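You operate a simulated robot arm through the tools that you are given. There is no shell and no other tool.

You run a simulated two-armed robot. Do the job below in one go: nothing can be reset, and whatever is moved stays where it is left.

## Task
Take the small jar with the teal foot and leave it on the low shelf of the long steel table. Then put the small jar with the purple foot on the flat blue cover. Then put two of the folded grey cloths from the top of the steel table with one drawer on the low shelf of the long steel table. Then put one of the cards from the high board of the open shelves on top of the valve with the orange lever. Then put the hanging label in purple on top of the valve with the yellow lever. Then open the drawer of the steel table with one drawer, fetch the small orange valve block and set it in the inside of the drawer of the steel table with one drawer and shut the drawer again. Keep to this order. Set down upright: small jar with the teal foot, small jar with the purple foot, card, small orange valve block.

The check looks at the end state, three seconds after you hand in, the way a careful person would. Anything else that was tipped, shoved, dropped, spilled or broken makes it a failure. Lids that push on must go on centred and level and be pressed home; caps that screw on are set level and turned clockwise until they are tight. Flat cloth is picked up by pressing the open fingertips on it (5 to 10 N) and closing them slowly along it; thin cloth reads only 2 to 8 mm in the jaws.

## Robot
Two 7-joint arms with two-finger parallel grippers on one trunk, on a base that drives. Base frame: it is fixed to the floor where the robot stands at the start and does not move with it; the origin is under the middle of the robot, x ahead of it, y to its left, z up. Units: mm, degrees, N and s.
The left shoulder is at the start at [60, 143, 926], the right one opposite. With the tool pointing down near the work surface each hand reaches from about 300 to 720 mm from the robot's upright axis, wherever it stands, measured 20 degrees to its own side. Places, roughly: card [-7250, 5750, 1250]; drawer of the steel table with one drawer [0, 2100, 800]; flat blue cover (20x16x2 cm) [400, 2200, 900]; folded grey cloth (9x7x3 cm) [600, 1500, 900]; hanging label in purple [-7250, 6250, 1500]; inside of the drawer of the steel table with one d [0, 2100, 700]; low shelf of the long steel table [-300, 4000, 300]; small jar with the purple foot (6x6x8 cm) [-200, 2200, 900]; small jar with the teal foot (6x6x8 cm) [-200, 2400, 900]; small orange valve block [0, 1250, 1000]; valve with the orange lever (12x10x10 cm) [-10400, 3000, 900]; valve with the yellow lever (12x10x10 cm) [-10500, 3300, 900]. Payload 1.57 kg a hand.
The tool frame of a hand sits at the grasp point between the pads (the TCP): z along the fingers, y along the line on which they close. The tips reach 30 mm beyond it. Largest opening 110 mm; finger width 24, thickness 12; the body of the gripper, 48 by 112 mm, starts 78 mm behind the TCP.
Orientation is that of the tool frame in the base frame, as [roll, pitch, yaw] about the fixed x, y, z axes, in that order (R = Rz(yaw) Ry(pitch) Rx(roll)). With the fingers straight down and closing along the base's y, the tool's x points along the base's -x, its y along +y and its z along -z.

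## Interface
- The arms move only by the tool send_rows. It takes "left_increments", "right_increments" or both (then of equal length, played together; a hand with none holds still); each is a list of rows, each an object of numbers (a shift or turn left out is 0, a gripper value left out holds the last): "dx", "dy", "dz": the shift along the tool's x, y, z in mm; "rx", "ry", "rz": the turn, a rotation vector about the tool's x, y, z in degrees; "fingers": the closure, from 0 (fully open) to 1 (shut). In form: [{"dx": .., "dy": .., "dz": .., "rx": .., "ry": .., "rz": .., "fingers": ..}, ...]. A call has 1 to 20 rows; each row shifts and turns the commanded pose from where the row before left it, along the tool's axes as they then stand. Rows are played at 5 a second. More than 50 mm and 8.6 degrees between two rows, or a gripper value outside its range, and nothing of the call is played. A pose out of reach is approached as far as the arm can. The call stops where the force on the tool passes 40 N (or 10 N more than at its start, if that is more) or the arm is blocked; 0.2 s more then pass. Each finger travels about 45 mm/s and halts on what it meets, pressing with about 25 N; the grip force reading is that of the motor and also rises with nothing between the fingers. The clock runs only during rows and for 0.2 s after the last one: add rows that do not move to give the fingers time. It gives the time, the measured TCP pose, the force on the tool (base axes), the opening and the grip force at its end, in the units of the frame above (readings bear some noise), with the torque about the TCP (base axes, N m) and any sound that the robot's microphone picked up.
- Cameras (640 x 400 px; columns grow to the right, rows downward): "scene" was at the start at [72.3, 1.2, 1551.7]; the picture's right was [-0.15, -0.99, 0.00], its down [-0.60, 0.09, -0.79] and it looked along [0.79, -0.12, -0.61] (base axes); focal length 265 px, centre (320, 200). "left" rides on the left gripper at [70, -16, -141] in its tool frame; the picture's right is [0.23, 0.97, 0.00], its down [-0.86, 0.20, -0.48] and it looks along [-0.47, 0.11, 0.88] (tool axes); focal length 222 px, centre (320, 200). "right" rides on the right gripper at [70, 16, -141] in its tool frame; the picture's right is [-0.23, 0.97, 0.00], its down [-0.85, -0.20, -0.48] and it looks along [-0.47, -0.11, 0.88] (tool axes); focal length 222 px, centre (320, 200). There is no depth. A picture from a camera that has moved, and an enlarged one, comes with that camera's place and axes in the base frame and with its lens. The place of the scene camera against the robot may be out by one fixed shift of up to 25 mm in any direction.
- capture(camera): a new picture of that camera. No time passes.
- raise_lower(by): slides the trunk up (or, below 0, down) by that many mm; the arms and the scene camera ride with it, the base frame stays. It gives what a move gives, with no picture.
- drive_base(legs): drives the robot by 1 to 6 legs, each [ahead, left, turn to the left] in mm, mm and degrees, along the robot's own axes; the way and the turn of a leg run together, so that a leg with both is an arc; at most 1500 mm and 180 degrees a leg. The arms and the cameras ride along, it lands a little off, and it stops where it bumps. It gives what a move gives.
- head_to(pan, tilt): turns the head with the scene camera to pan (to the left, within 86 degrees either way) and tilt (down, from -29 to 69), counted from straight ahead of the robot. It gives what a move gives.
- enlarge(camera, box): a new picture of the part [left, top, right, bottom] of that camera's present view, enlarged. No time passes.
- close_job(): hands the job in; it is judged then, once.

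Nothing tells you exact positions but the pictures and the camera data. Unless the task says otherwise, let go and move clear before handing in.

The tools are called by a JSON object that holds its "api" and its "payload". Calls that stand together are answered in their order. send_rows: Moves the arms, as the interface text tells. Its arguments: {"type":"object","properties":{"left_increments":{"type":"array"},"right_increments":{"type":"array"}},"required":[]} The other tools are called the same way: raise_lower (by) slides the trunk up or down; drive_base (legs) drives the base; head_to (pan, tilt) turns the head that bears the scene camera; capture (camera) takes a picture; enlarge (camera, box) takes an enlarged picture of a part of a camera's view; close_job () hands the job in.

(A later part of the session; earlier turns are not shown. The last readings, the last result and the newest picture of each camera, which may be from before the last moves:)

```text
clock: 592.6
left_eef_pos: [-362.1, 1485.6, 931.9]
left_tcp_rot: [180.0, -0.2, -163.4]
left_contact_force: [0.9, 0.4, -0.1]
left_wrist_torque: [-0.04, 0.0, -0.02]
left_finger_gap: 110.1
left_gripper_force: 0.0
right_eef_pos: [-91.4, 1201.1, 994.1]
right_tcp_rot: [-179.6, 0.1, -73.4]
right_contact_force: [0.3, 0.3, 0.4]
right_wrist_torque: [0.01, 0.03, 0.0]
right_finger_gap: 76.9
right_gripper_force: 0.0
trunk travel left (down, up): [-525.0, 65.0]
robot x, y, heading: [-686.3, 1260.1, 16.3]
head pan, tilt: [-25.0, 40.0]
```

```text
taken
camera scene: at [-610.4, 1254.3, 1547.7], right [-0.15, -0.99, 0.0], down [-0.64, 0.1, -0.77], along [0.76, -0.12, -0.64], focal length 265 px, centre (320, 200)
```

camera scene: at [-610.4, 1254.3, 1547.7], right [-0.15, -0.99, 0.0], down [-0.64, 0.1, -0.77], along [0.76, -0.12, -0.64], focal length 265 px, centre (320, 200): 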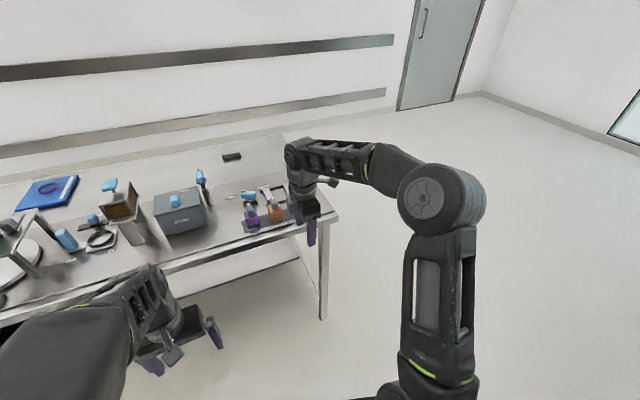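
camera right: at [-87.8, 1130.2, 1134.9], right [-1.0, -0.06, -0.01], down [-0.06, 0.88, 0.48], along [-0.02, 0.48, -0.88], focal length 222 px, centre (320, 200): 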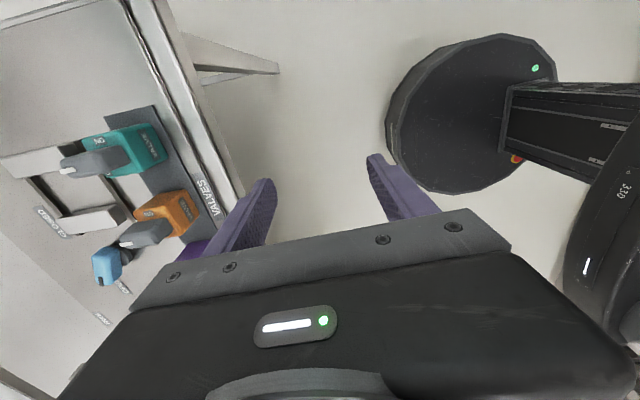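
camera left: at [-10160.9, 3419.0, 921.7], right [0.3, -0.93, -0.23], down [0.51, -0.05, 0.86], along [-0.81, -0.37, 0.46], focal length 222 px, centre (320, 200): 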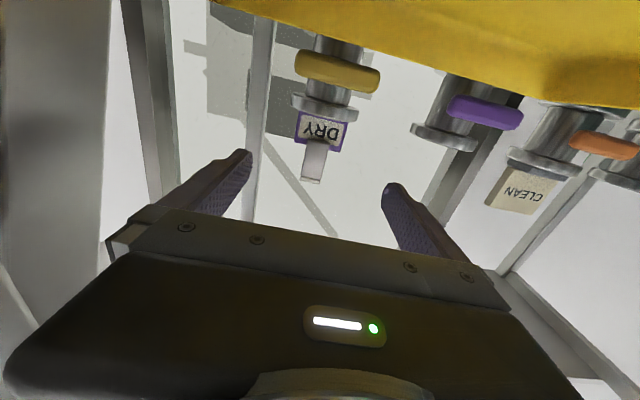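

{"api": "enlarge", "payload": {"camera": "right", "box": [40, 100, 260, 270]}}

{"api": "enlarge", "payload": {"camera": "scene", "box": [200, 150, 360, 260]}}

```text
2.35 times, centred on (150, 185) of right
camera zoom: at [-87.8, 1130.2, 1134.9], right [-1.0, -0.06, -0.01], down [-0.06, 0.88, 0.48], along [-0.02, 0.48, -0.88], focal length 523 px, centre (720, 235)
```

zoom: 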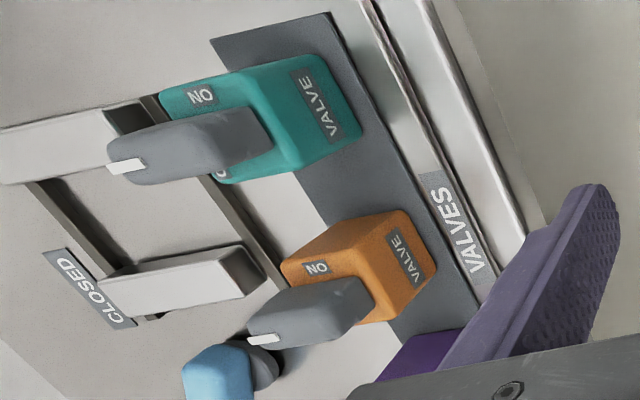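

```text
3.64 times, centred on (280, 205) of scene
camera zoom: at [-610.4, 1254.3, 1547.7], right [-0.15, -0.99, 0.0], down [-0.64, 0.1, -0.77], along [0.76, -0.12, -0.64], focal length 965 px, centre (466, 182)
```

zoom: 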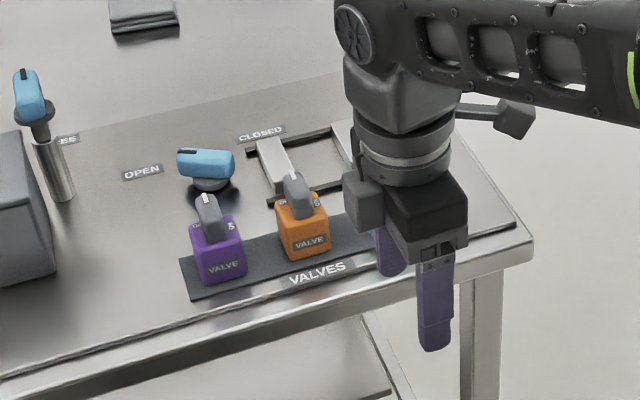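

The block has a ~51 mm cube body with an elongated grey lever on top. I raise the hand, drive closer and inspect it from above.

{"api": "send_rows", "payload": {"right_increments": [{"dz": -30}, {"dz": -30}, {"dy": 40}, {}]}}

{"api": "drive_base", "payload": {"legs": [[220, 0, 0]]}}

{"api": "capture", "payload": {"camera": "right"}}

{"api": "enlarge", "payload": {"camera": "right", "box": [200, 60, 420, 230]}}

```text
clock: 593.6
left_eef_pos: [-361.4, 1485.6, 932.1]
left_tcp_rot: [179.9, -0.2, -163.3]
left_contact_force: [0.9, 0.5, -0.4]
left_wrist_torque: [0.02, 0.02, 0.01]
left_finger_gap: 110.3
left_gripper_force: 0.0
right_eef_pos: [-130.8, 1191.6, 1054.3]
right_tcp_rot: [-179.7, 0.0, -73.4]
right_contact_force: [-0.3, 0.5, -0.1]
right_wrist_torque: [0.02, 0.01, 0.01]
right_finger_gap: 77.0
right_gripper_force: 0.1
trunk travel left (down, up): [-525.0, 65.0]
robot x, y, heading: [-683.4, 1260.4, 16.5]
head pan, tilt: [-25.0, 40.0]
```

```text
clock: 595.3
left_eef_pos: [-153.4, 1546.3, 931.6]
left_tcp_rot: [-180.0, -0.3, -163.4]
left_contact_force: [1.8, 0.6, 0.6]
left_wrist_torque: [-0.04, 0.02, 0.04]
left_finger_gap: 109.7
left_gripper_force: 0.2
right_eef_pos: [79.6, 1253.0, 1053.6]
right_tcp_rot: [-179.6, 0.2, -73.5]
right_contact_force: [0.9, 0.2, 0.1]
right_wrist_torque: [-0.01, -0.02, -0.01]
right_finger_gap: 77.0
right_gripper_force: 0.1
trunk travel left (down, up): [-525.0, 65.0]
robot x, y, heading: [-474.5, 1322.8, 16.1]
head pan, tilt: [-25.0, 40.0]
```

```text
taken
camera right: at [82.5, 1182.6, 1195.1], right [-1.0, -0.06, -0.01], down [-0.06, 0.88, 0.48], along [-0.02, 0.48, -0.88], focal length 222 px, centre (320, 200)
```

right: 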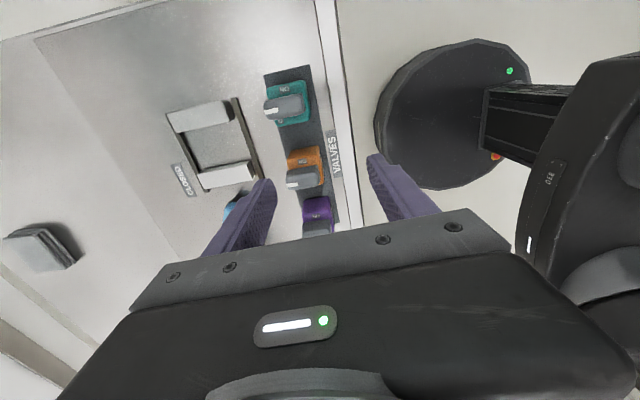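

```text
2.35 times, centred on (310, 145) of right
camera zoom: at [82.5, 1182.6, 1195.1], right [-1.0, -0.06, -0.01], down [-0.06, 0.88, 0.48], along [-0.02, 0.48, -0.88], focal length 523 px, centre (344, 329)
```

zoom: 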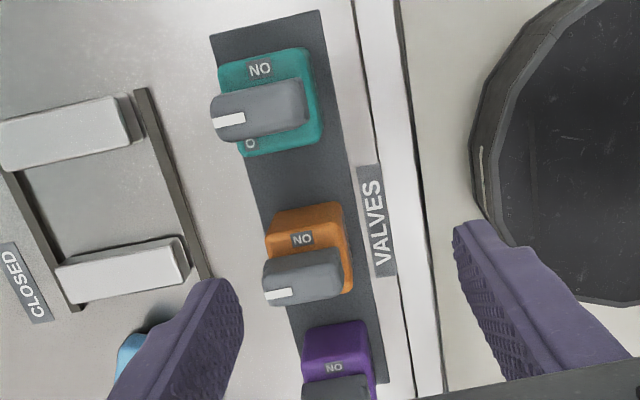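

The lever's length is about the body's width, so front-to-back closing works. Aligning over the orange block and descending partway.

{"api": "send_rows", "payload": {"right_increments": [{"dx": -32, "dy": -27}, {"dz": 40}, {"dz": 30}, {}, {}]}}

{"api": "enlarge", "payload": {"camera": "right", "box": [200, 80, 440, 250]}}

{"api": "enlarge", "payload": {"camera": "scene", "box": [240, 150, 400, 280]}}

```text
clock: 596.5
left_eef_pos: [-153.4, 1547.4, 932.8]
left_tcp_rot: [179.9, -0.3, -163.3]
left_contact_force: [0.0, 0.8, -0.2]
left_wrist_torque: [0.04, 0.0, 0.01]
left_finger_gap: 110.2
left_gripper_force: 0.1
right_eef_pos: [94.6, 1291.3, 985.6]
right_tcp_rot: [-179.6, 0.1, -73.4]
right_contact_force: [-0.4, 1.1, -0.2]
right_wrist_torque: [-0.02, 0.04, 0.01]
right_finger_gap: 77.1
right_gripper_force: 0.0
trunk travel left (down, up): [-525.0, 65.0]
robot x, y, heading: [-478.4, 1323.0, 16.4]
head pan, tilt: [-25.0, 40.0]
```

```text
2.35 times, centred on (320, 165) of right
camera zoom: at [97.6, 1221.6, 1125.9], right [-1.0, -0.06, -0.01], down [-0.06, 0.87, 0.48], along [-0.02, 0.48, -0.88], focal length 523 px, centre (320, 282)
```

zoom: 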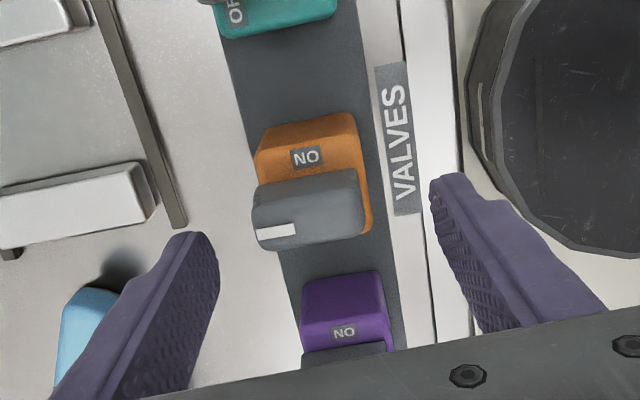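

```text
3.08 times, centred on (320, 215) of scene
camera zoom: at [-402.3, 1315.3, 1547.8], right [-0.15, -0.99, 0.0], down [-0.64, 0.1, -0.77], along [0.76, -0.12, -0.64], focal length 817 px, centre (320, 154)
```

zoom: 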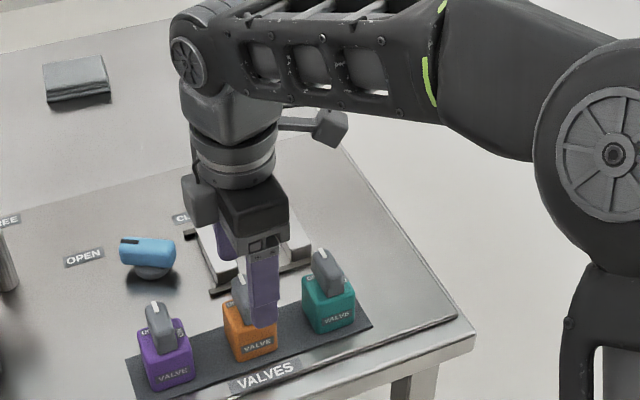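

{"api": "send_rows", "payload": {"right_increments": [{"dy": -4}, {"dz": 35}, {"dz": 20}, {}, {}]}}

{"api": "enlarge", "payload": {"camera": "right", "box": [200, 80, 440, 250]}}

```text
clock: 597.7
left_eef_pos: [-154.0, 1547.9, 932.4]
left_tcp_rot: [180.0, -0.3, -163.3]
left_contact_force: [0.0, 0.1, -0.1]
left_wrist_torque: [0.0, 0.01, 0.0]
left_finger_gap: 110.1
left_gripper_force: 0.0
right_eef_pos: [97.5, 1292.9, 930.4]
right_tcp_rot: [-179.6, 0.0, -73.3]
right_contact_force: [0.8, -0.2, 0.1]
right_wrist_torque: [0.02, 0.01, 0.0]
right_finger_gap: 76.8
right_gripper_force: 0.1
trunk travel left (down, up): [-525.0, 65.0]
robot x, y, heading: [-472.6, 1322.3, 16.4]
head pan, tilt: [-25.0, 40.0]
```

```text
2.35 times, centred on (320, 165) of right
camera zoom: at [101.2, 1221.9, 1071.4], right [-1.0, -0.06, -0.01], down [-0.06, 0.87, 0.48], along [-0.02, 0.48, -0.88], focal length 523 px, centre (320, 282)
```

zoom: 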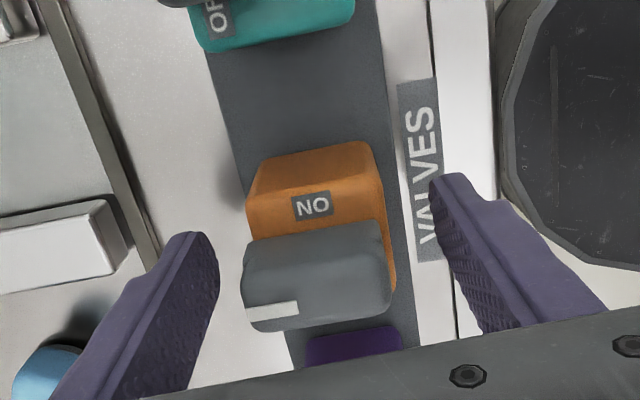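

{"api": "send_rows", "payload": {"right_increments": [{"dz": 12}, {}, {"fingers": 0.35}, {"fingers": 0.4}, {"fingers": 0.44}, {"fingers": 0.48}, {"fingers": 0.52}, {"fingers": 0.56}, {"fingers": 0.6}, {"fingers": 0.65}, {}, {}]}}

{"api": "enlarge", "payload": {"camera": "right", "box": [200, 80, 440, 250]}}

```text
clock: 600.3
left_eef_pos: [-153.8, 1545.0, 932.3]
left_tcp_rot: [-180.0, -0.2, -163.3]
left_contact_force: [1.3, 0.3, -0.4]
left_wrist_torque: [0.0, 0.0, 0.02]
left_finger_gap: 110.0
left_gripper_force: 0.0
right_eef_pos: [96.8, 1294.3, 920.3]
right_tcp_rot: [-179.6, 0.0, -73.5]
right_contact_force: [-1.9, -0.3, 2.0]
right_wrist_torque: [-0.07, 0.1, 0.01]
right_finger_gap: 44.1
right_gripper_force: 24.8
trunk travel left (down, up): [-525.0, 65.0]
robot x, y, heading: [-472.0, 1320.8, 16.5]
head pan, tilt: [-25.0, 40.0]
```

```text
2.35 times, centred on (320, 165) of right
camera zoom: at [101.5, 1222.5, 1059.6], right [-1.0, -0.06, -0.01], down [-0.06, 0.87, 0.48], along [-0.02, 0.48, -0.88], focal length 523 px, centre (320, 282)
```

zoom: 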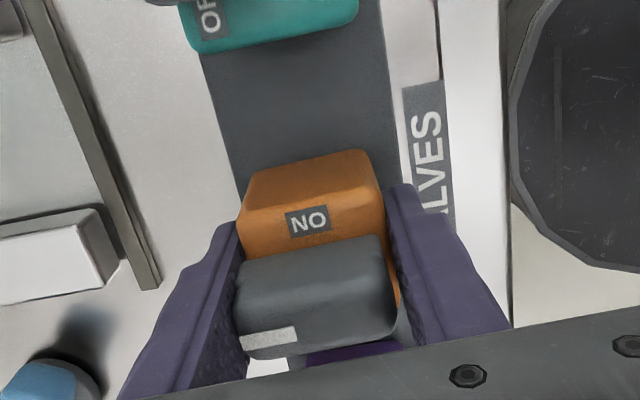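

Gripped at 44 mm. Lifting.

{"api": "send_rows", "payload": {"right_increments": [{"dz": -10}, {"dz": -20}, {"dz": -35}, {"dz": -40}, {}]}}

{"api": "enlarge", "payload": {"camera": "right", "box": [200, 80, 440, 250]}}

{"api": "enlarge", "payload": {"camera": "scene", "box": [240, 130, 400, 260]}}

```text
clock: 601.5
left_eef_pos: [-153.8, 1547.1, 932.9]
left_tcp_rot: [180.0, -0.3, -163.2]
left_contact_force: [0.5, 0.5, 0.1]
left_wrist_torque: [-0.03, -0.03, 0.03]
left_finger_gap: 109.9
left_gripper_force: 0.0
right_eef_pos: [97.0, 1292.7, 1022.7]
right_tcp_rot: [-179.6, 0.1, -73.4]
right_contact_force: [0.3, -0.2, -2.9]
right_wrist_torque: [-0.01, -0.02, -0.03]
right_finger_gap: 43.9
right_gripper_force: 24.8
trunk travel left (down, up): [-525.0, 65.0]
robot x, y, heading: [-474.3, 1322.0, 16.3]
head pan, tilt: [-25.0, 40.0]
```

```text
2.35 times, centred on (320, 165) of right
camera zoom: at [100.7, 1222.2, 1163.7], right [-1.0, -0.06, -0.01], down [-0.06, 0.87, 0.48], along [-0.02, 0.48, -0.88], focal length 523 px, centre (320, 282)
```

zoom: 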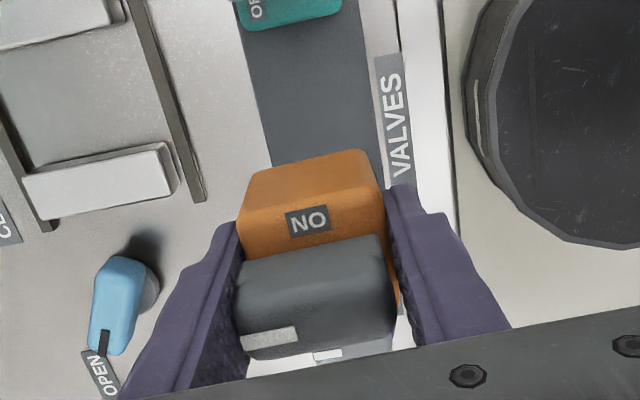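

```text
3.08 times, centred on (320, 195) of scene
camera zoom: at [-402.1, 1315.2, 1547.8], right [-0.15, -0.99, 0.0], down [-0.64, 0.1, -0.77], along [0.76, -0.12, -0.64], focal length 817 px, centre (320, 215)
```

zoom: 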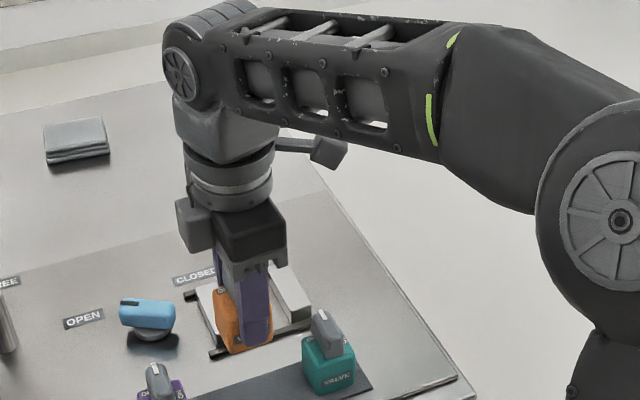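

The orange block is held upright. Backing off and moving left to the open drawer.

{"api": "drive_base", "payload": {"legs": [[-330, 0, 0], [0, 780, 0]]}}

{"api": "head_to", "payload": {"pan": -15, "tilt": 50}}

{"api": "capture", "payload": {"camera": "scene"}}

{"api": "capture", "payload": {"camera": "right"}}

```text
clock: 607.5
left_eef_pos: [-684.7, 2204.6, 932.9]
left_tcp_rot: [-180.0, -0.3, -163.2]
left_contact_force: [1.3, 0.5, 0.2]
left_wrist_torque: [-0.01, -0.01, 0.03]
left_finger_gap: 110.1
left_gripper_force: 0.0
right_eef_pos: [-431.9, 1950.7, 1022.5]
right_tcp_rot: [-179.5, 0.1, -73.2]
right_contact_force: [0.0, -0.2, -1.5]
right_wrist_torque: [-0.02, 0.03, -0.01]
right_finger_gap: 44.1
right_gripper_force: 24.9
trunk travel left (down, up): [-525.0, 65.0]
robot x, y, heading: [-1006.4, 1976.1, 16.6]
head pan, tilt: [-25.0, 40.0]
```

```text
clock: 608.2
left_eef_pos: [-685.3, 2204.6, 933.0]
left_tcp_rot: [180.0, -0.3, -163.2]
left_contact_force: [0.1, 0.4, 0.7]
left_wrist_torque: [0.0, 0.04, -0.02]
left_finger_gap: 110.0
left_gripper_force: 0.0
right_eef_pos: [-432.7, 1950.5, 1022.9]
right_tcp_rot: [-179.7, 0.1, -73.1]
right_contact_force: [0.6, -0.1, -1.3]
right_wrist_torque: [0.01, -0.02, 0.0]
right_finger_gap: 43.9
right_gripper_force: 25.1
trunk travel left (down, up): [-525.0, 65.0]
robot x, y, heading: [-1008.7, 1977.8, 16.5]
head pan, tilt: [-15.0, 50.0]
```

```text
taken
camera scene: at [-939.7, 1986.5, 1533.7], right [0.03, -1.0, 0.0], down [-0.77, -0.02, -0.64], along [0.64, 0.02, -0.77], focal length 265 px, centre (320, 200)
```

scene: 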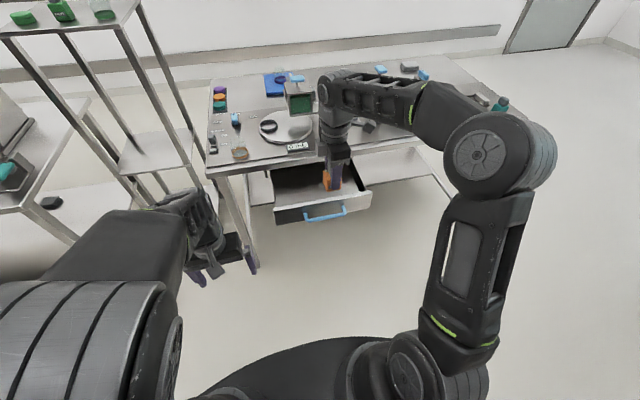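

```text
taken
camera right: at [-429.6, 1880.4, 1163.4], right [-1.0, -0.06, -0.01], down [-0.06, 0.87, 0.48], along [-0.02, 0.48, -0.88], focal length 222 px, centre (320, 200)
```

right: 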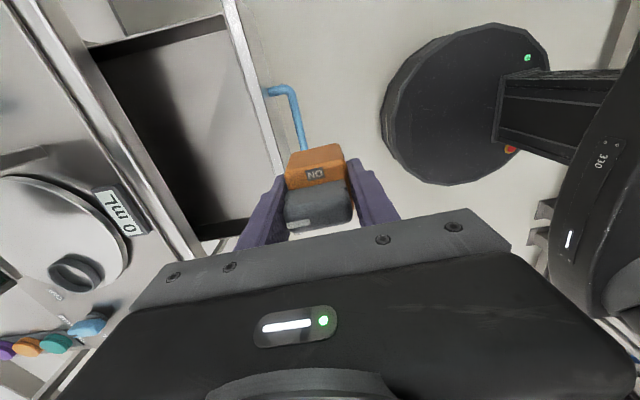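

The block is in line with the drawer's middle. Driving 172 mm forward to bring it over the open part, then checking.

{"api": "drive_base", "payload": {"legs": [[172, 0, 0]]}}

{"api": "capture", "payload": {"camera": "right"}}

{"api": "enlarge", "payload": {"camera": "scene", "box": [240, 130, 400, 260]}}

```text
clock: 609.7
left_eef_pos: [-516.1, 2254.5, 932.5]
left_tcp_rot: [-180.0, -0.4, -163.3]
left_contact_force: [-0.1, 0.4, -0.4]
left_wrist_torque: [-0.01, 0.01, -0.03]
left_finger_gap: 109.8
left_gripper_force: 0.0
right_eef_pos: [-264.2, 2000.2, 1022.4]
right_tcp_rot: [-179.7, 0.1, -73.3]
right_contact_force: [0.2, -0.1, -2.0]
right_wrist_torque: [-0.01, 0.0, 0.07]
right_finger_gap: 43.9
right_gripper_force: 25.0
trunk travel left (down, up): [-525.0, 65.0]
robot x, y, heading: [-839.5, 2027.3, 16.5]
head pan, tilt: [-15.0, 50.0]
```

```text
taken
camera right: at [-260.5, 1929.2, 1162.7], right [-1.0, -0.06, -0.01], down [-0.06, 0.88, 0.48], along [-0.02, 0.48, -0.88], focal length 222 px, centre (320, 200)
```

right: 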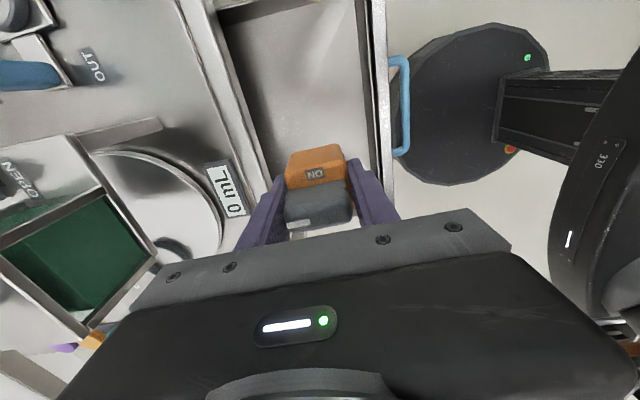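

```text
3.08 times, centred on (320, 195) of scene
camera zoom: at [-770.1, 2036.5, 1533.6], right [0.02, -1.0, 0.0], down [-0.77, -0.02, -0.64], along [0.64, 0.02, -0.77], focal length 817 px, centre (320, 215)
```

zoom: 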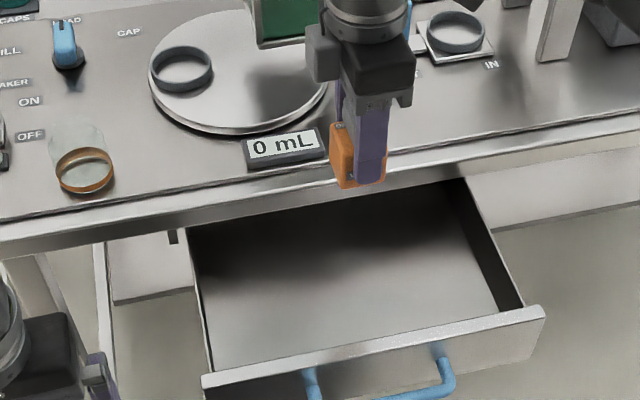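

Positioned over the drawer. Lowering most of the way.

{"api": "send_rows", "payload": {"right_increments": [{"dz": 40, "dy": -4}, {"dz": 40, "dy": -4}, {"dz": 40}, {"dz": 40}, {"dz": 35}, {}, {}]}}

{"api": "capture", "payload": {"camera": "right"}}

{"api": "enlarge", "payload": {"camera": "scene", "box": [240, 140, 400, 270]}}

```text
clock: 611.3
left_eef_pos: [-516.2, 2252.2, 932.5]
left_tcp_rot: [180.0, -0.3, -163.4]
left_contact_force: [-0.3, -0.2, 0.1]
left_wrist_torque: [-0.01, 0.0, 0.0]
left_finger_gap: 110.2
left_gripper_force: 0.1
right_eef_pos: [-254.7, 2001.2, 827.9]
right_tcp_rot: [-179.6, 0.1, -73.2]
right_contact_force: [-0.5, -0.4, -1.7]
right_wrist_torque: [0.01, 0.01, 0.0]
right_finger_gap: 43.9
right_gripper_force: 24.8
trunk travel left (down, up): [-525.0, 65.0]
robot x, y, heading: [-836.8, 2029.5, 16.4]
head pan, tilt: [-15.0, 50.0]
```

```text
taken
camera right: at [-250.9, 1930.2, 967.6], right [-1.0, -0.06, -0.01], down [-0.06, 0.87, 0.48], along [-0.02, 0.48, -0.88], focal length 222 px, centre (320, 200)
```

right: 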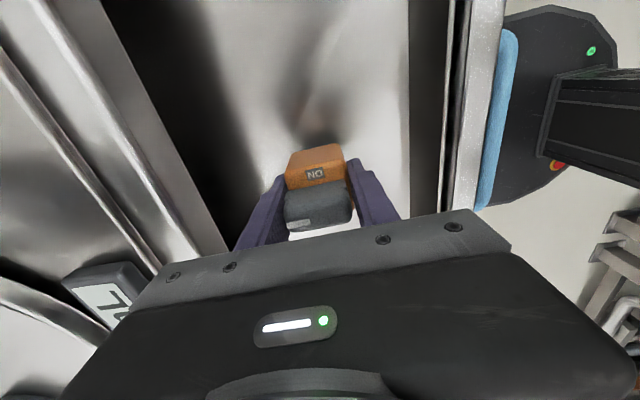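

```text
3.08 times, centred on (320, 205) of scene
camera zoom: at [-771.4, 2036.1, 1533.6], right [0.02, -1.0, 0.0], down [-0.77, -0.02, -0.64], along [0.64, 0.02, -0.77], focal length 817 px, centre (320, 185)
```

zoom: 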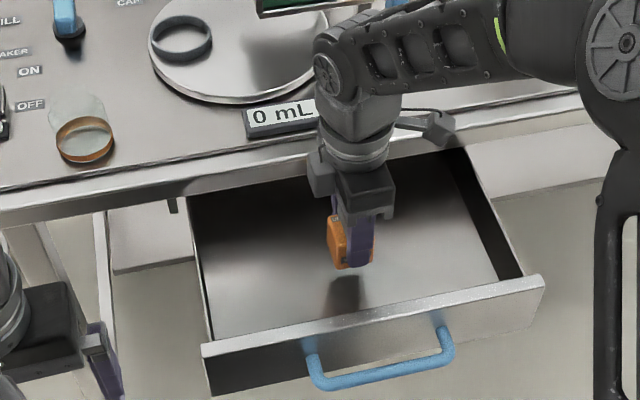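

{"api": "send_rows", "payload": {"right_increments": [{"dz": 15}, {"dz": 10}, {}]}}

{"api": "capture", "payload": {"camera": "right"}}

{"api": "enlarge", "payload": {"camera": "scene", "box": [280, 180, 360, 250]}}

```text
clock: 612.1
left_eef_pos: [-516.5, 2252.7, 932.7]
left_tcp_rot: [179.9, -0.3, -163.3]
left_contact_force: [-0.2, 0.0, 0.1]
left_wrist_torque: [0.0, 0.0, -0.01]
left_finger_gap: 110.0
left_gripper_force: 0.0
right_eef_pos: [-255.6, 2001.9, 803.0]
right_tcp_rot: [-179.6, 0.1, -73.3]
right_contact_force: [0.1, 0.3, -2.3]
right_wrist_torque: [0.0, 0.01, 0.0]
right_finger_gap: 44.1
right_gripper_force: 25.0
trunk travel left (down, up): [-525.0, 65.0]
robot x, y, heading: [-838.3, 2028.7, 16.4]
head pan, tilt: [-15.0, 50.0]
```

```text
taken
camera right: at [-252.3, 1931.3, 943.1], right [-1.0, -0.06, -0.01], down [-0.06, 0.87, 0.48], along [-0.02, 0.48, -0.88], focal length 222 px, centre (320, 200)
```

right: 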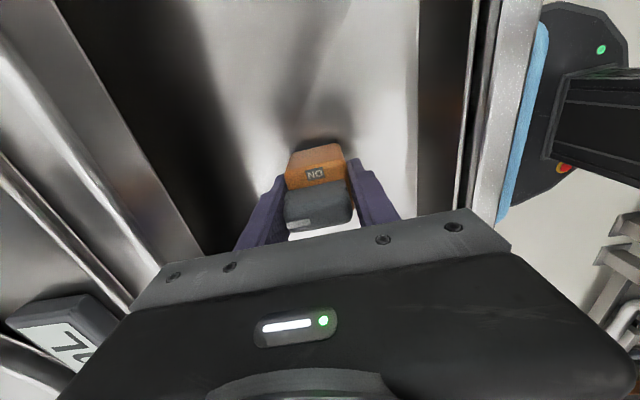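

```text
5.71 times, centred on (320, 215) of scene
camera zoom: at [-771.5, 2036.1, 1533.6], right [0.02, -1.0, 0.0], down [-0.77, -0.02, -0.64], along [0.64, 0.02, -0.77], focal length 1516 px, centre (320, 114)
```

zoom: 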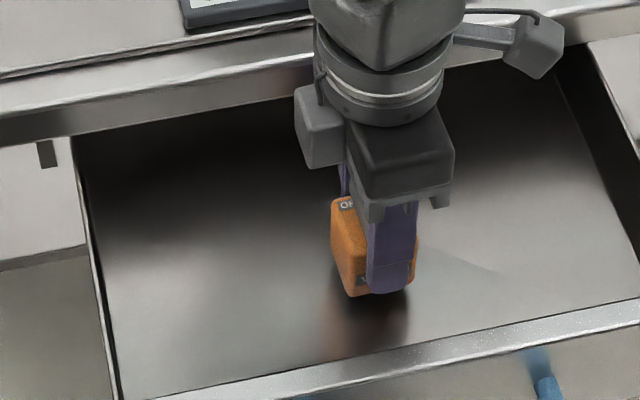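

{"api": "send_rows", "payload": {"right_increments": [{"dz": 3}, {"dz": 3}, {}]}}

```text
clock: 612.9
left_eef_pos: [-515.2, 2253.4, 932.6]
left_tcp_rot: [-180.0, -0.3, -163.4]
left_contact_force: [0.3, 0.4, 0.0]
left_wrist_torque: [0.0, 0.0, -0.03]
left_finger_gap: 110.0
left_gripper_force: 0.0
right_eef_pos: [-256.7, 2002.4, 797.8]
right_tcp_rot: [-179.6, 0.1, -73.3]
right_contact_force: [0.8, 0.3, -3.0]
right_wrist_torque: [-0.04, -0.01, -0.02]
right_finger_gap: 44.0
right_gripper_force: 25.0
trunk travel left (down, up): [-525.0, 65.0]
robot x, y, heading: [-836.2, 2029.4, 16.3]
head pan, tilt: [-15.0, 50.0]
```

{"api": "send_rows", "payload": {"right_increments": [{"dz": 3}, {"dz": 2}, {}]}}

```text
clock: 613.7
left_eef_pos: [-516.0, 2253.6, 933.0]
left_tcp_rot: [179.9, -0.3, -163.3]
left_contact_force: [0.6, -0.6, 0.3]
left_wrist_torque: [0.0, 0.0, 0.02]
left_finger_gap: 110.0
left_gripper_force: 0.1
right_eef_pos: [-257.1, 2003.8, 791.7]
right_tcp_rot: [-179.7, 0.1, -73.3]
right_contact_force: [0.7, 0.6, -1.9]
right_wrist_torque: [0.0, 0.0, 0.04]
right_finger_gap: 44.0
right_gripper_force: 25.4
trunk travel left (down, up): [-525.0, 65.0]
robot x, y, heading: [-836.5, 2027.3, 16.4]
head pan, tilt: [-15.0, 50.0]
```

{"api": "send_rows", "payload": {"right_increments": [{"dz": 2}, {"dz": 2}, {}]}}

```text
clock: 614.5
left_eef_pos: [-518.3, 2253.7, 933.4]
left_tcp_rot: [-180.0, -0.2, -163.3]
left_contact_force: [0.1, 0.6, 0.3]
left_wrist_torque: [-0.02, 0.02, 0.01]
left_finger_gap: 110.0
left_gripper_force: 0.0
right_eef_pos: [-256.5, 2003.1, 791.2]
right_tcp_rot: [-179.3, 0.2, -73.4]
right_contact_force: [0.9, -1.2, 24.0]
right_wrist_torque: [-0.15, 0.5, 0.01]
right_finger_gap: 44.4
right_gripper_force: 25.8
trunk travel left (down, up): [-525.0, 65.0]
robot x, y, heading: [-834.2, 2026.2, 16.3]
head pan, tilt: [-15.0, 50.0]
```

Block touches the drawer floor. Easing and releasing.

{"api": "send_rows", "payload": {"right_increments": [{"dz": -1.5}, {}, {"fingers": 0.57}, {"fingers": 0.54}, {"fingers": 0.5}, {"fingers": 0.45}, {"fingers": 0.38}, {"fingers": 0.3}, {}, {}]}}

{"api": "capture", "payload": {"camera": "right"}}

```text
clock: 616.7
left_eef_pos: [-517.4, 2253.0, 932.8]
left_tcp_rot: [180.0, -0.3, -163.3]
left_contact_force: [-0.1, 0.8, 0.7]
left_wrist_torque: [-0.01, 0.0, 0.01]
left_finger_gap: 110.1
left_gripper_force: 0.1
right_eef_pos: [-256.3, 2002.9, 790.4]
right_tcp_rot: [-179.6, 0.1, -73.3]
right_contact_force: [0.2, -0.6, -0.1]
right_wrist_torque: [-0.02, 0.05, 0.01]
right_finger_gap: 77.1
right_gripper_force: 0.0
trunk travel left (down, up): [-525.0, 65.0]
robot x, y, heading: [-836.8, 2031.2, 16.2]
head pan, tilt: [-15.0, 50.0]
```

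```text
taken
camera right: at [-253.1, 1931.9, 930.0], right [-1.0, -0.06, -0.01], down [-0.06, 0.87, 0.48], along [-0.02, 0.48, -0.88], focal length 222 px, centre (320, 200)
```

right: 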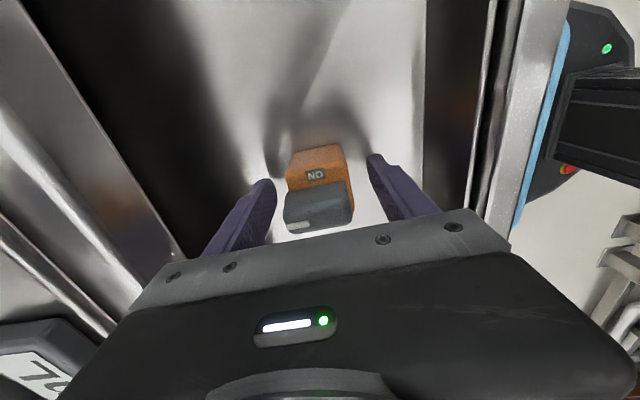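

Released; the block stands. Raising the hand straight up.

{"api": "send_rows", "payload": {"right_increments": [{"dz": -15}, {"dz": -30}, {"dz": -45}, {"dz": -45}, {"dz": -45}, {"dz": -45}, {}]}}

{"api": "drive_base", "payload": {"legs": [[-330, 0, 0]]}}

{"api": "head_to", "payload": {"pan": -20, "tilt": 40}}

{"api": "capture", "payload": {"camera": "scene"}}

{"api": "enlarge", "payload": {"camera": "scene", "box": [220, 110, 420, 260]}}

```text
clock: 618.3
left_eef_pos: [-515.1, 2252.6, 932.6]
left_tcp_rot: [180.0, -0.3, -163.3]
left_contact_force: [0.4, 0.1, 0.3]
left_wrist_torque: [-0.03, 0.0, 0.01]
left_finger_gap: 109.8
left_gripper_force: 0.0
right_eef_pos: [-256.3, 2003.3, 1014.5]
right_tcp_rot: [-179.6, 0.1, -73.2]
right_contact_force: [0.2, 1.0, -0.4]
right_wrist_torque: [-0.01, -0.01, 0.01]
right_finger_gap: 77.1
right_gripper_force: 0.0
trunk travel left (down, up): [-525.0, 65.0]
robot x, y, heading: [-835.5, 2027.9, 16.5]
head pan, tilt: [-15.0, 50.0]
```

```text
clock: 620.5
left_eef_pos: [-832.3, 2158.0, 932.0]
left_tcp_rot: [-180.0, -0.3, -163.8]
left_contact_force: [0.6, -0.3, -0.2]
left_wrist_torque: [-0.01, -0.04, -0.03]
left_finger_gap: 110.1
left_gripper_force: 0.1
right_eef_pos: [-573.9, 1907.5, 1016.4]
right_tcp_rot: [-179.5, 0.1, -73.6]
right_contact_force: [0.0, 0.0, -0.2]
right_wrist_torque: [0.04, -0.02, -0.01]
right_finger_gap: 77.0
right_gripper_force: 0.1
trunk travel left (down, up): [-525.0, 65.0]
robot x, y, heading: [-1151.1, 1935.9, 16.2]
head pan, tilt: [-15.0, 50.0]
```

```text
clock: 621.2
left_eef_pos: [-832.0, 2158.9, 933.1]
left_tcp_rot: [-180.0, -0.2, -163.7]
left_contact_force: [-0.6, 0.8, 0.0]
left_wrist_torque: [0.0, 0.01, -0.04]
left_finger_gap: 110.2
left_gripper_force: 0.1
right_eef_pos: [-573.3, 1907.7, 1016.1]
right_tcp_rot: [-179.6, 0.0, -73.8]
right_contact_force: [0.6, -0.4, -0.6]
right_wrist_torque: [0.01, 0.0, 0.01]
right_finger_gap: 77.1
right_gripper_force: 0.0
trunk travel left (down, up): [-525.0, 65.0]
robot x, y, heading: [-1153.7, 1937.4, 16.0]
head pan, tilt: [-20.0, 40.0]
```

```text
taken
camera scene: at [-1080.5, 1936.7, 1547.8], right [-0.07, -1.0, 0.0], down [-0.64, 0.04, -0.77], along [0.76, -0.05, -0.64], focal length 265 px, centre (320, 200)
```

scene: 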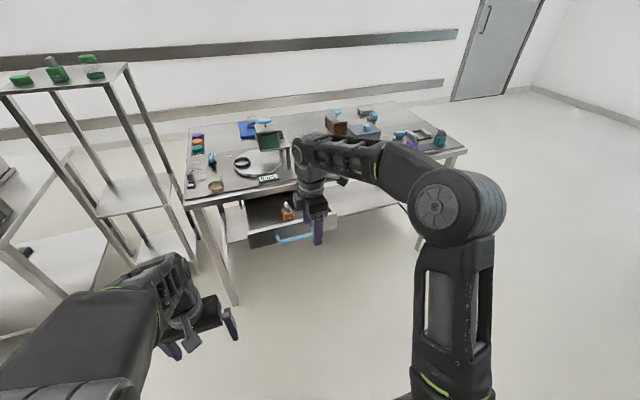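

```text
2.67 times, centred on (320, 185) of scene
camera zoom: at [-1080.5, 1936.7, 1547.8], right [-0.07, -1.0, 0.0], down [-0.64, 0.04, -0.77], along [0.76, -0.05, -0.64], focal length 708 px, centre (320, 240)
```

zoom: 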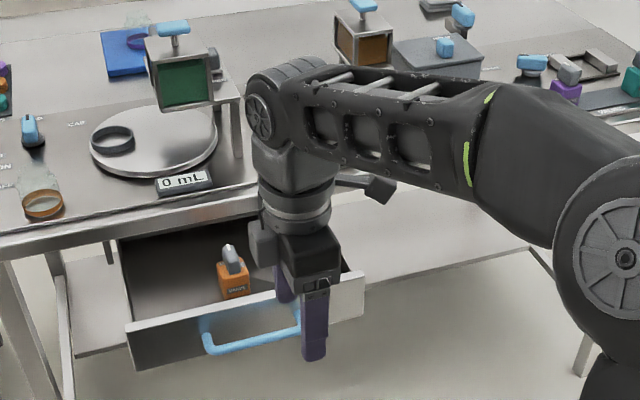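

The block stands upright in the drawer. Before closing I want to verify that its lever clears the table's underside, so I'll bring the right wrist camera to that height and look horizontally.

{"api": "raise_lower", "payload": {"by": -150}}

{"api": "send_rows", "payload": {"right_increments": [{"rz": 8.2}, {"rz": 8.2}, {"rz": 8.2}, {"rz": 8.2}, {"rz": 8.2}, {"rz": 8.2}, {"rz": 8.2}, {"rz": 8.2}, {"rz": 8.2}, {"rz": 8.2}, {"rz": 8.0}, {"ry": -8}, {"ry": -8}, {"ry": -8}, {"ry": -8}, {"ry": -8}, {"ry": -8}, {"ry": -7}, {}]}}

{"api": "capture", "payload": {"camera": "right"}}

```text
clock: 622.9
left_eef_pos: [-831.0, 2158.5, 783.1]
left_tcp_rot: [180.0, -0.2, -163.7]
left_contact_force: [-0.7, 0.0, 0.2]
left_wrist_torque: [0.04, 0.03, -0.01]
left_finger_gap: 110.0
left_gripper_force: 0.0
right_eef_pos: [-572.7, 1908.2, 865.2]
right_tcp_rot: [-179.6, 0.1, -73.7]
right_contact_force: [1.2, -0.2, -0.2]
right_wrist_torque: [-0.01, -0.02, 0.04]
right_finger_gap: 77.1
right_gripper_force: 0.0
trunk travel left (down, up): [-375.0, 215.0]
robot x, y, heading: [-1157.0, 1938.7, 16.0]
head pan, tilt: [-20.0, 40.0]
```

```text
clock: 626.9
left_eef_pos: [-831.3, 2158.4, 781.8]
left_tcp_rot: [-179.9, -0.4, -163.8]
left_contact_force: [0.7, 1.0, -0.4]
left_wrist_torque: [0.04, 0.0, -0.01]
left_finger_gap: 109.9
left_gripper_force: 0.0
right_eef_pos: [-573.1, 1908.3, 864.7]
right_tcp_rot: [179.8, 55.4, -163.8]
right_contact_force: [0.8, 0.0, -0.3]
right_wrist_torque: [0.02, -0.02, 0.0]
right_finger_gap: 77.1
right_gripper_force: 0.0
trunk travel left (down, up): [-375.0, 215.0]
robot x, y, heading: [-1152.9, 1939.0, 16.2]
head pan, tilt: [-20.0, 40.0]
```

```text
taken
camera right: at [-727.9, 1880.7, 886.9], right [-0.15, 0.97, 0.19], down [0.14, -0.17, 0.98], along [0.98, 0.17, -0.12], focal length 222 px, centre (320, 200)
```

right: 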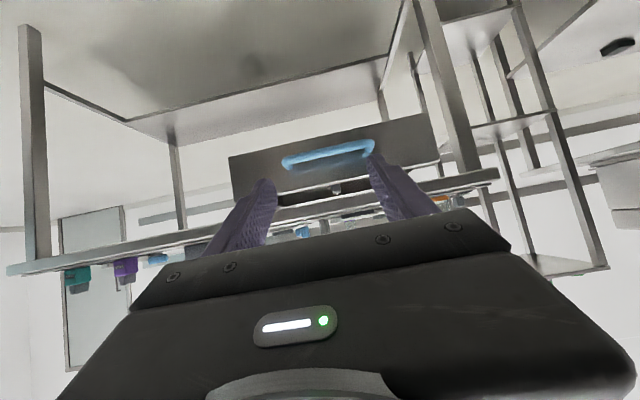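

{"api": "enlarge", "payload": {"camera": "right", "box": [220, 100, 450, 250]}}

```text
2.67 times, centred on (335, 175) of right
camera zoom: at [-727.9, 1880.7, 886.9], right [-0.15, 0.97, 0.19], down [0.14, -0.17, 0.98], along [0.98, 0.17, -0.12], focal length 592 px, centre (280, 267)
```

zoom: 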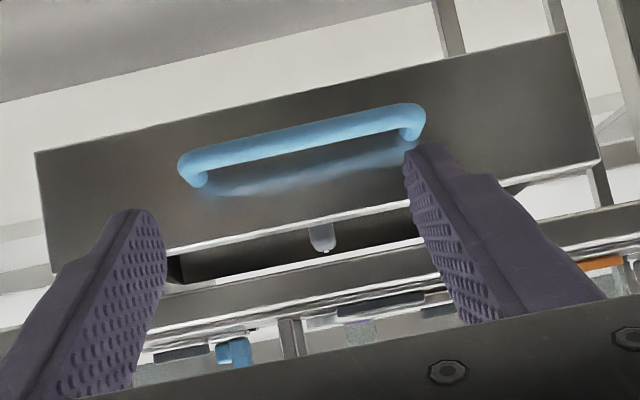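

The lever tip appears very close to the level of the table's lip. I'll lower the camera to that exact height (~826) for a parallax-free comparison.

{"api": "send_rows", "payload": {"right_increments": [{"dz": 17, "dx": 24.7, "fingers": 0.0}, {"dz": 17, "dx": 24.7}, {}, {}]}}

{"api": "enlarge", "payload": {"camera": "right", "box": [260, 130, 420, 240]}}

```text
clock: 627.9
left_eef_pos: [-832.0, 2158.7, 781.7]
left_tcp_rot: [180.0, -0.4, -163.7]
left_contact_force: [0.6, -0.6, 0.3]
left_wrist_torque: [0.01, 0.03, 0.02]
left_finger_gap: 110.2
left_gripper_force: 0.0
right_eef_pos: [-571.6, 1907.8, 804.3]
right_tcp_rot: [179.9, 55.3, -163.9]
right_contact_force: [-0.2, -0.1, 0.0]
right_wrist_torque: [-0.01, 0.02, -0.02]
right_finger_gap: 110.0
right_gripper_force: 0.1
trunk travel left (down, up): [-375.0, 215.0]
robot x, y, heading: [-1152.4, 1934.9, 16.0]
head pan, tilt: [-20.0, 40.0]
```

```text
3.64 times, centred on (340, 185) of right
camera zoom: at [-727.2, 1880.5, 827.1], right [-0.15, 0.97, 0.19], down [0.14, -0.17, 0.98], along [0.98, 0.17, -0.11], focal length 808 px, centre (247, 254)
```

zoom: 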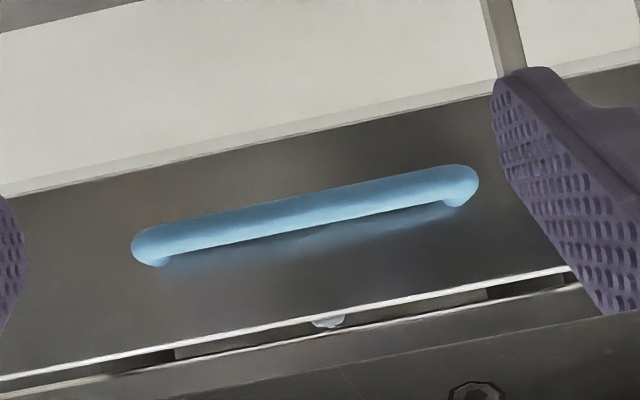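

{"api": "enlarge", "payload": {"camera": "right", "box": [310, 195, 380, 239]}}

```text
9.09 times, centred on (345, 217) of right
camera zoom: at [-727.2, 1880.5, 827.1], right [-0.15, 0.97, 0.19], down [0.14, -0.17, 0.98], along [0.98, 0.17, -0.11], focal length 2019 px, centre (93, 46)
```

zoom: 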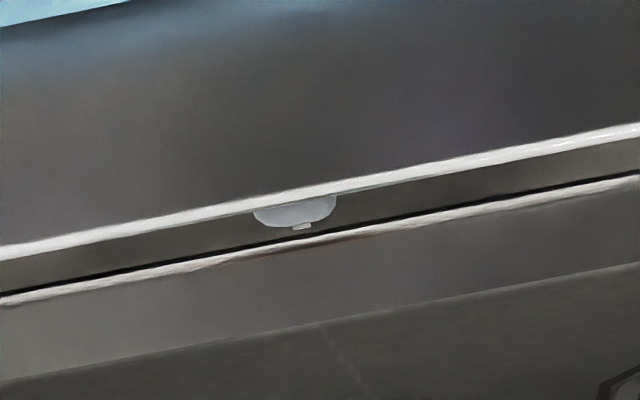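

The lever's top is ~2.7 mm below the lip's lower edge, so it will fit. I'll close the fingers, set the fingertip just above the handle bar height, and push the drawer front in by driving slowly forward.

{"api": "send_rows", "payload": {"right_increments": [{"dz": -8, "dx": -11.5, "fingers": 1.0}, {}, {}, {}, {}, {}, {}, {}]}}

{"api": "drive_base", "payload": {"legs": [[140, 0, 0]]}}

{"api": "capture", "payload": {"camera": "right"}}

{"api": "enlarge", "payload": {"camera": "scene", "box": [240, 130, 400, 260]}}

```text
clock: 629.7
left_eef_pos: [-830.1, 2159.1, 783.8]
left_tcp_rot: [-180.0, -0.3, -163.7]
left_contact_force: [0.0, -0.7, 0.0]
left_wrist_torque: [0.01, 0.0, 0.02]
left_finger_gap: 109.7
left_gripper_force: 0.0
right_eef_pos: [-571.9, 1906.4, 818.9]
right_tcp_rot: [179.9, 55.4, -163.9]
right_contact_force: [0.0, -0.3, -0.2]
right_wrist_torque: [0.03, 0.03, 0.01]
right_finger_gap: 0.0
right_gripper_force: 21.0
trunk travel left (down, up): [-375.0, 215.0]
robot x, y, heading: [-1153.6, 1935.5, 15.9]
head pan, tilt: [-20.0, 40.0]
```

```text
clock: 631.1
left_eef_pos: [-695.4, 2199.0, 782.7]
left_tcp_rot: [-180.0, -0.2, -163.6]
left_contact_force: [-0.5, -0.4, 0.4]
left_wrist_torque: [0.0, 0.01, 0.01]
left_finger_gap: 109.9
left_gripper_force: 0.1
right_eef_pos: [-436.1, 1947.5, 818.6]
right_tcp_rot: [179.9, 55.4, -163.8]
right_contact_force: [0.3, -0.7, -0.6]
right_wrist_torque: [0.01, 0.01, -0.03]
right_finger_gap: 0.0
right_gripper_force: 21.5
trunk travel left (down, up): [-375.0, 215.0]
robot x, y, heading: [-1015.4, 1974.7, 16.2]
head pan, tilt: [-20.0, 40.0]
```

```text
taken
camera right: at [-590.5, 1920.6, 841.0], right [-0.15, 0.97, 0.19], down [0.14, -0.17, 0.98], along [0.98, 0.17, -0.12], focal length 222 px, centre (320, 200)
```

right: 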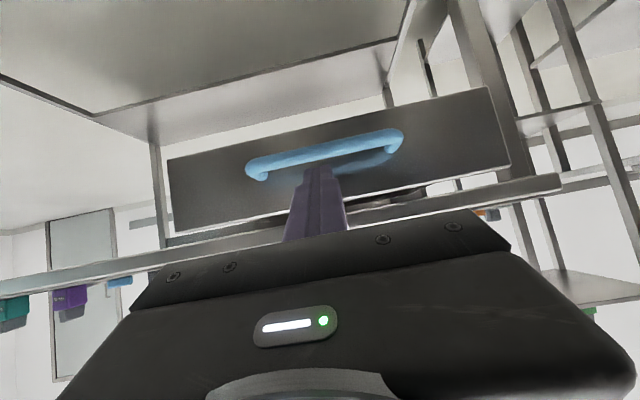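

```text
3.08 times, centred on (320, 195) of scene
camera zoom: at [-943.2, 1976.1, 1397.7], right [-0.07, -1.0, 0.0], down [-0.64, 0.04, -0.77], along [0.76, -0.05, -0.64], focal length 817 px, centre (320, 215)
```

zoom: 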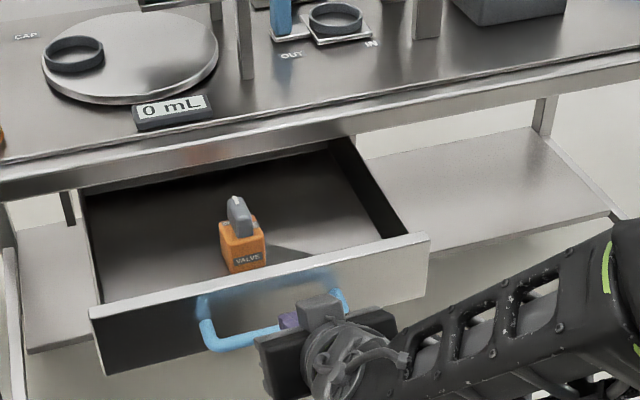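

{"api": "drive_base", "payload": {"legs": [[70, 0, 0]]}}

{"api": "capture", "payload": {"camera": "right"}}

{"api": "enlarge", "payload": {"camera": "scene", "box": [240, 140, 400, 270]}}

```text
clock: 632.1
left_eef_pos: [-628.8, 2217.5, 783.3]
left_tcp_rot: [180.0, -0.3, -163.5]
left_contact_force: [-1.0, 0.5, -0.2]
left_wrist_torque: [0.0, 0.03, -0.03]
left_finger_gap: 109.9
left_gripper_force: 0.0
right_eef_pos: [-370.7, 1967.4, 818.9]
right_tcp_rot: [179.9, 55.5, -163.8]
right_contact_force: [-0.5, -0.5, -0.3]
right_wrist_torque: [-0.04, 0.02, 0.05]
right_finger_gap: 0.1
right_gripper_force: 21.7
trunk travel left (down, up): [-375.0, 215.0]
robot x, y, heading: [-951.0, 1997.5, 16.1]
head pan, tilt: [-20.0, 40.0]
```

```text
taken
camera right: at [-524.3, 1939.6, 840.9], right [-0.15, 0.97, 0.19], down [0.15, -0.17, 0.98], along [0.98, 0.17, -0.12], focal length 222 px, centre (320, 200)
```

right: 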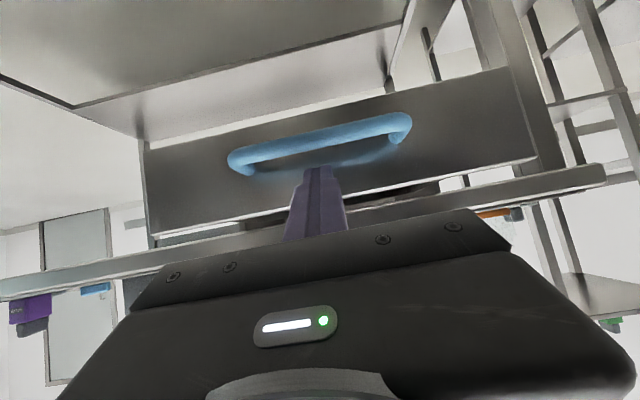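

```text
3.08 times, centred on (320, 205) of scene
camera zoom: at [-877.0, 1995.2, 1397.7], right [-0.07, -1.0, 0.0], down [-0.64, 0.04, -0.77], along [0.76, -0.05, -0.64], focal length 817 px, centre (320, 185)
```

zoom: 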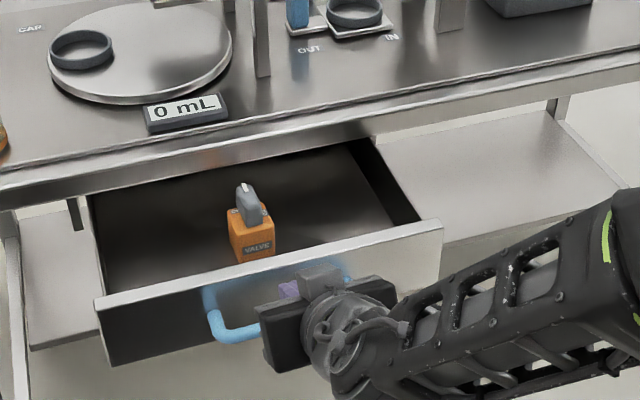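

{"api": "drive_base", "payload": {"legs": [[35, 0, 0]]}}

{"api": "enlarge", "payload": {"camera": "right", "box": [220, 100, 440, 240]}}

```text
clock: 632.9
left_eef_pos: [-594.7, 2229.1, 781.8]
left_tcp_rot: [179.9, -0.4, -163.7]
left_contact_force: [0.6, -0.7, 0.1]
left_wrist_torque: [-0.03, 0.02, -0.01]
left_finger_gap: 110.0
left_gripper_force: 0.0
right_eef_pos: [-336.6, 1977.1, 818.1]
right_tcp_rot: [179.9, 55.3, -163.9]
right_contact_force: [-0.4, 0.3, -0.4]
right_wrist_torque: [0.01, 0.01, 0.03]
right_finger_gap: 0.0
right_gripper_force: 21.3
trunk travel left (down, up): [-375.0, 215.0]
robot x, y, heading: [-916.7, 2003.7, 16.3]
head pan, tilt: [-20.0, 40.0]
```

```text
2.86 times, centred on (330, 170) of right
camera zoom: at [-490.5, 1949.6, 840.8], right [-0.15, 0.97, 0.19], down [0.15, -0.17, 0.98], along [0.98, 0.17, -0.12], focal length 635 px, centre (291, 286)
```

zoom: 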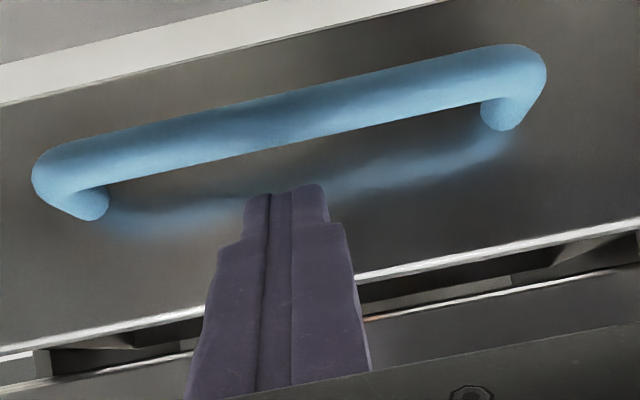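

{"api": "drive_base", "payload": {"legs": [[50, 0, 0]]}}

{"api": "enlarge", "payload": {"camera": "right", "box": [220, 100, 440, 240]}}

{"api": "enlarge", "payload": {"camera": "scene", "box": [240, 150, 400, 280]}}

```text
clock: 633.9
left_eef_pos: [-547.5, 2240.2, 782.6]
left_tcp_rot: [180.0, -0.3, -163.7]
left_contact_force: [0.1, 0.6, -0.5]
left_wrist_torque: [-0.04, 0.03, 0.04]
left_finger_gap: 110.1
left_gripper_force: 0.1
right_eef_pos: [-289.5, 1990.5, 818.2]
right_tcp_rot: [180.0, 55.3, -163.7]
right_contact_force: [0.1, -0.8, -0.4]
right_wrist_torque: [-0.02, -0.03, 0.0]
right_finger_gap: 0.0
right_gripper_force: 21.1
trunk travel left (down, up): [-375.0, 215.0]
robot x, y, heading: [-869.8, 2017.0, 16.1]
head pan, tilt: [-20.0, 40.0]
```

```text
2.86 times, centred on (330, 170) of right
camera zoom: at [-443.7, 1962.9, 840.8], right [-0.15, 0.97, 0.19], down [0.15, -0.17, 0.98], along [0.98, 0.17, -0.12], focal length 635 px, centre (291, 286)
```

zoom: 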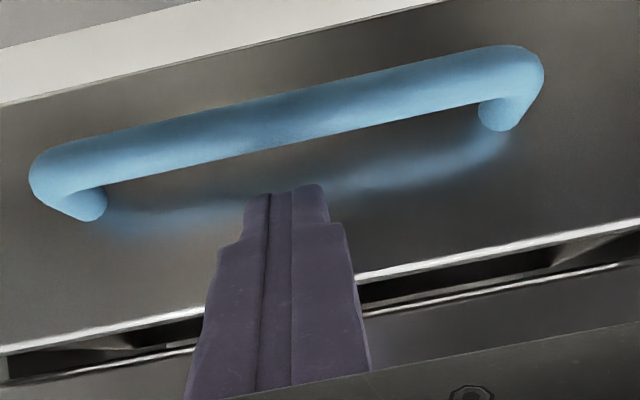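

```text
3.08 times, centred on (320, 215) of scene
camera zoom: at [-796.3, 2018.5, 1397.7], right [-0.07, -1.0, 0.0], down [-0.64, 0.04, -0.77], along [0.76, -0.05, -0.64], focal length 817 px, centre (320, 154)
```

zoom: 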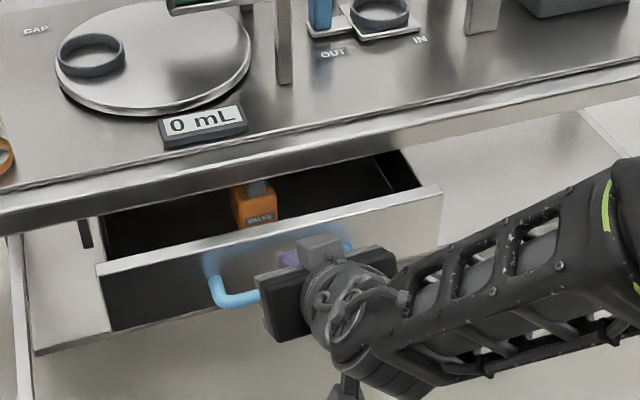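

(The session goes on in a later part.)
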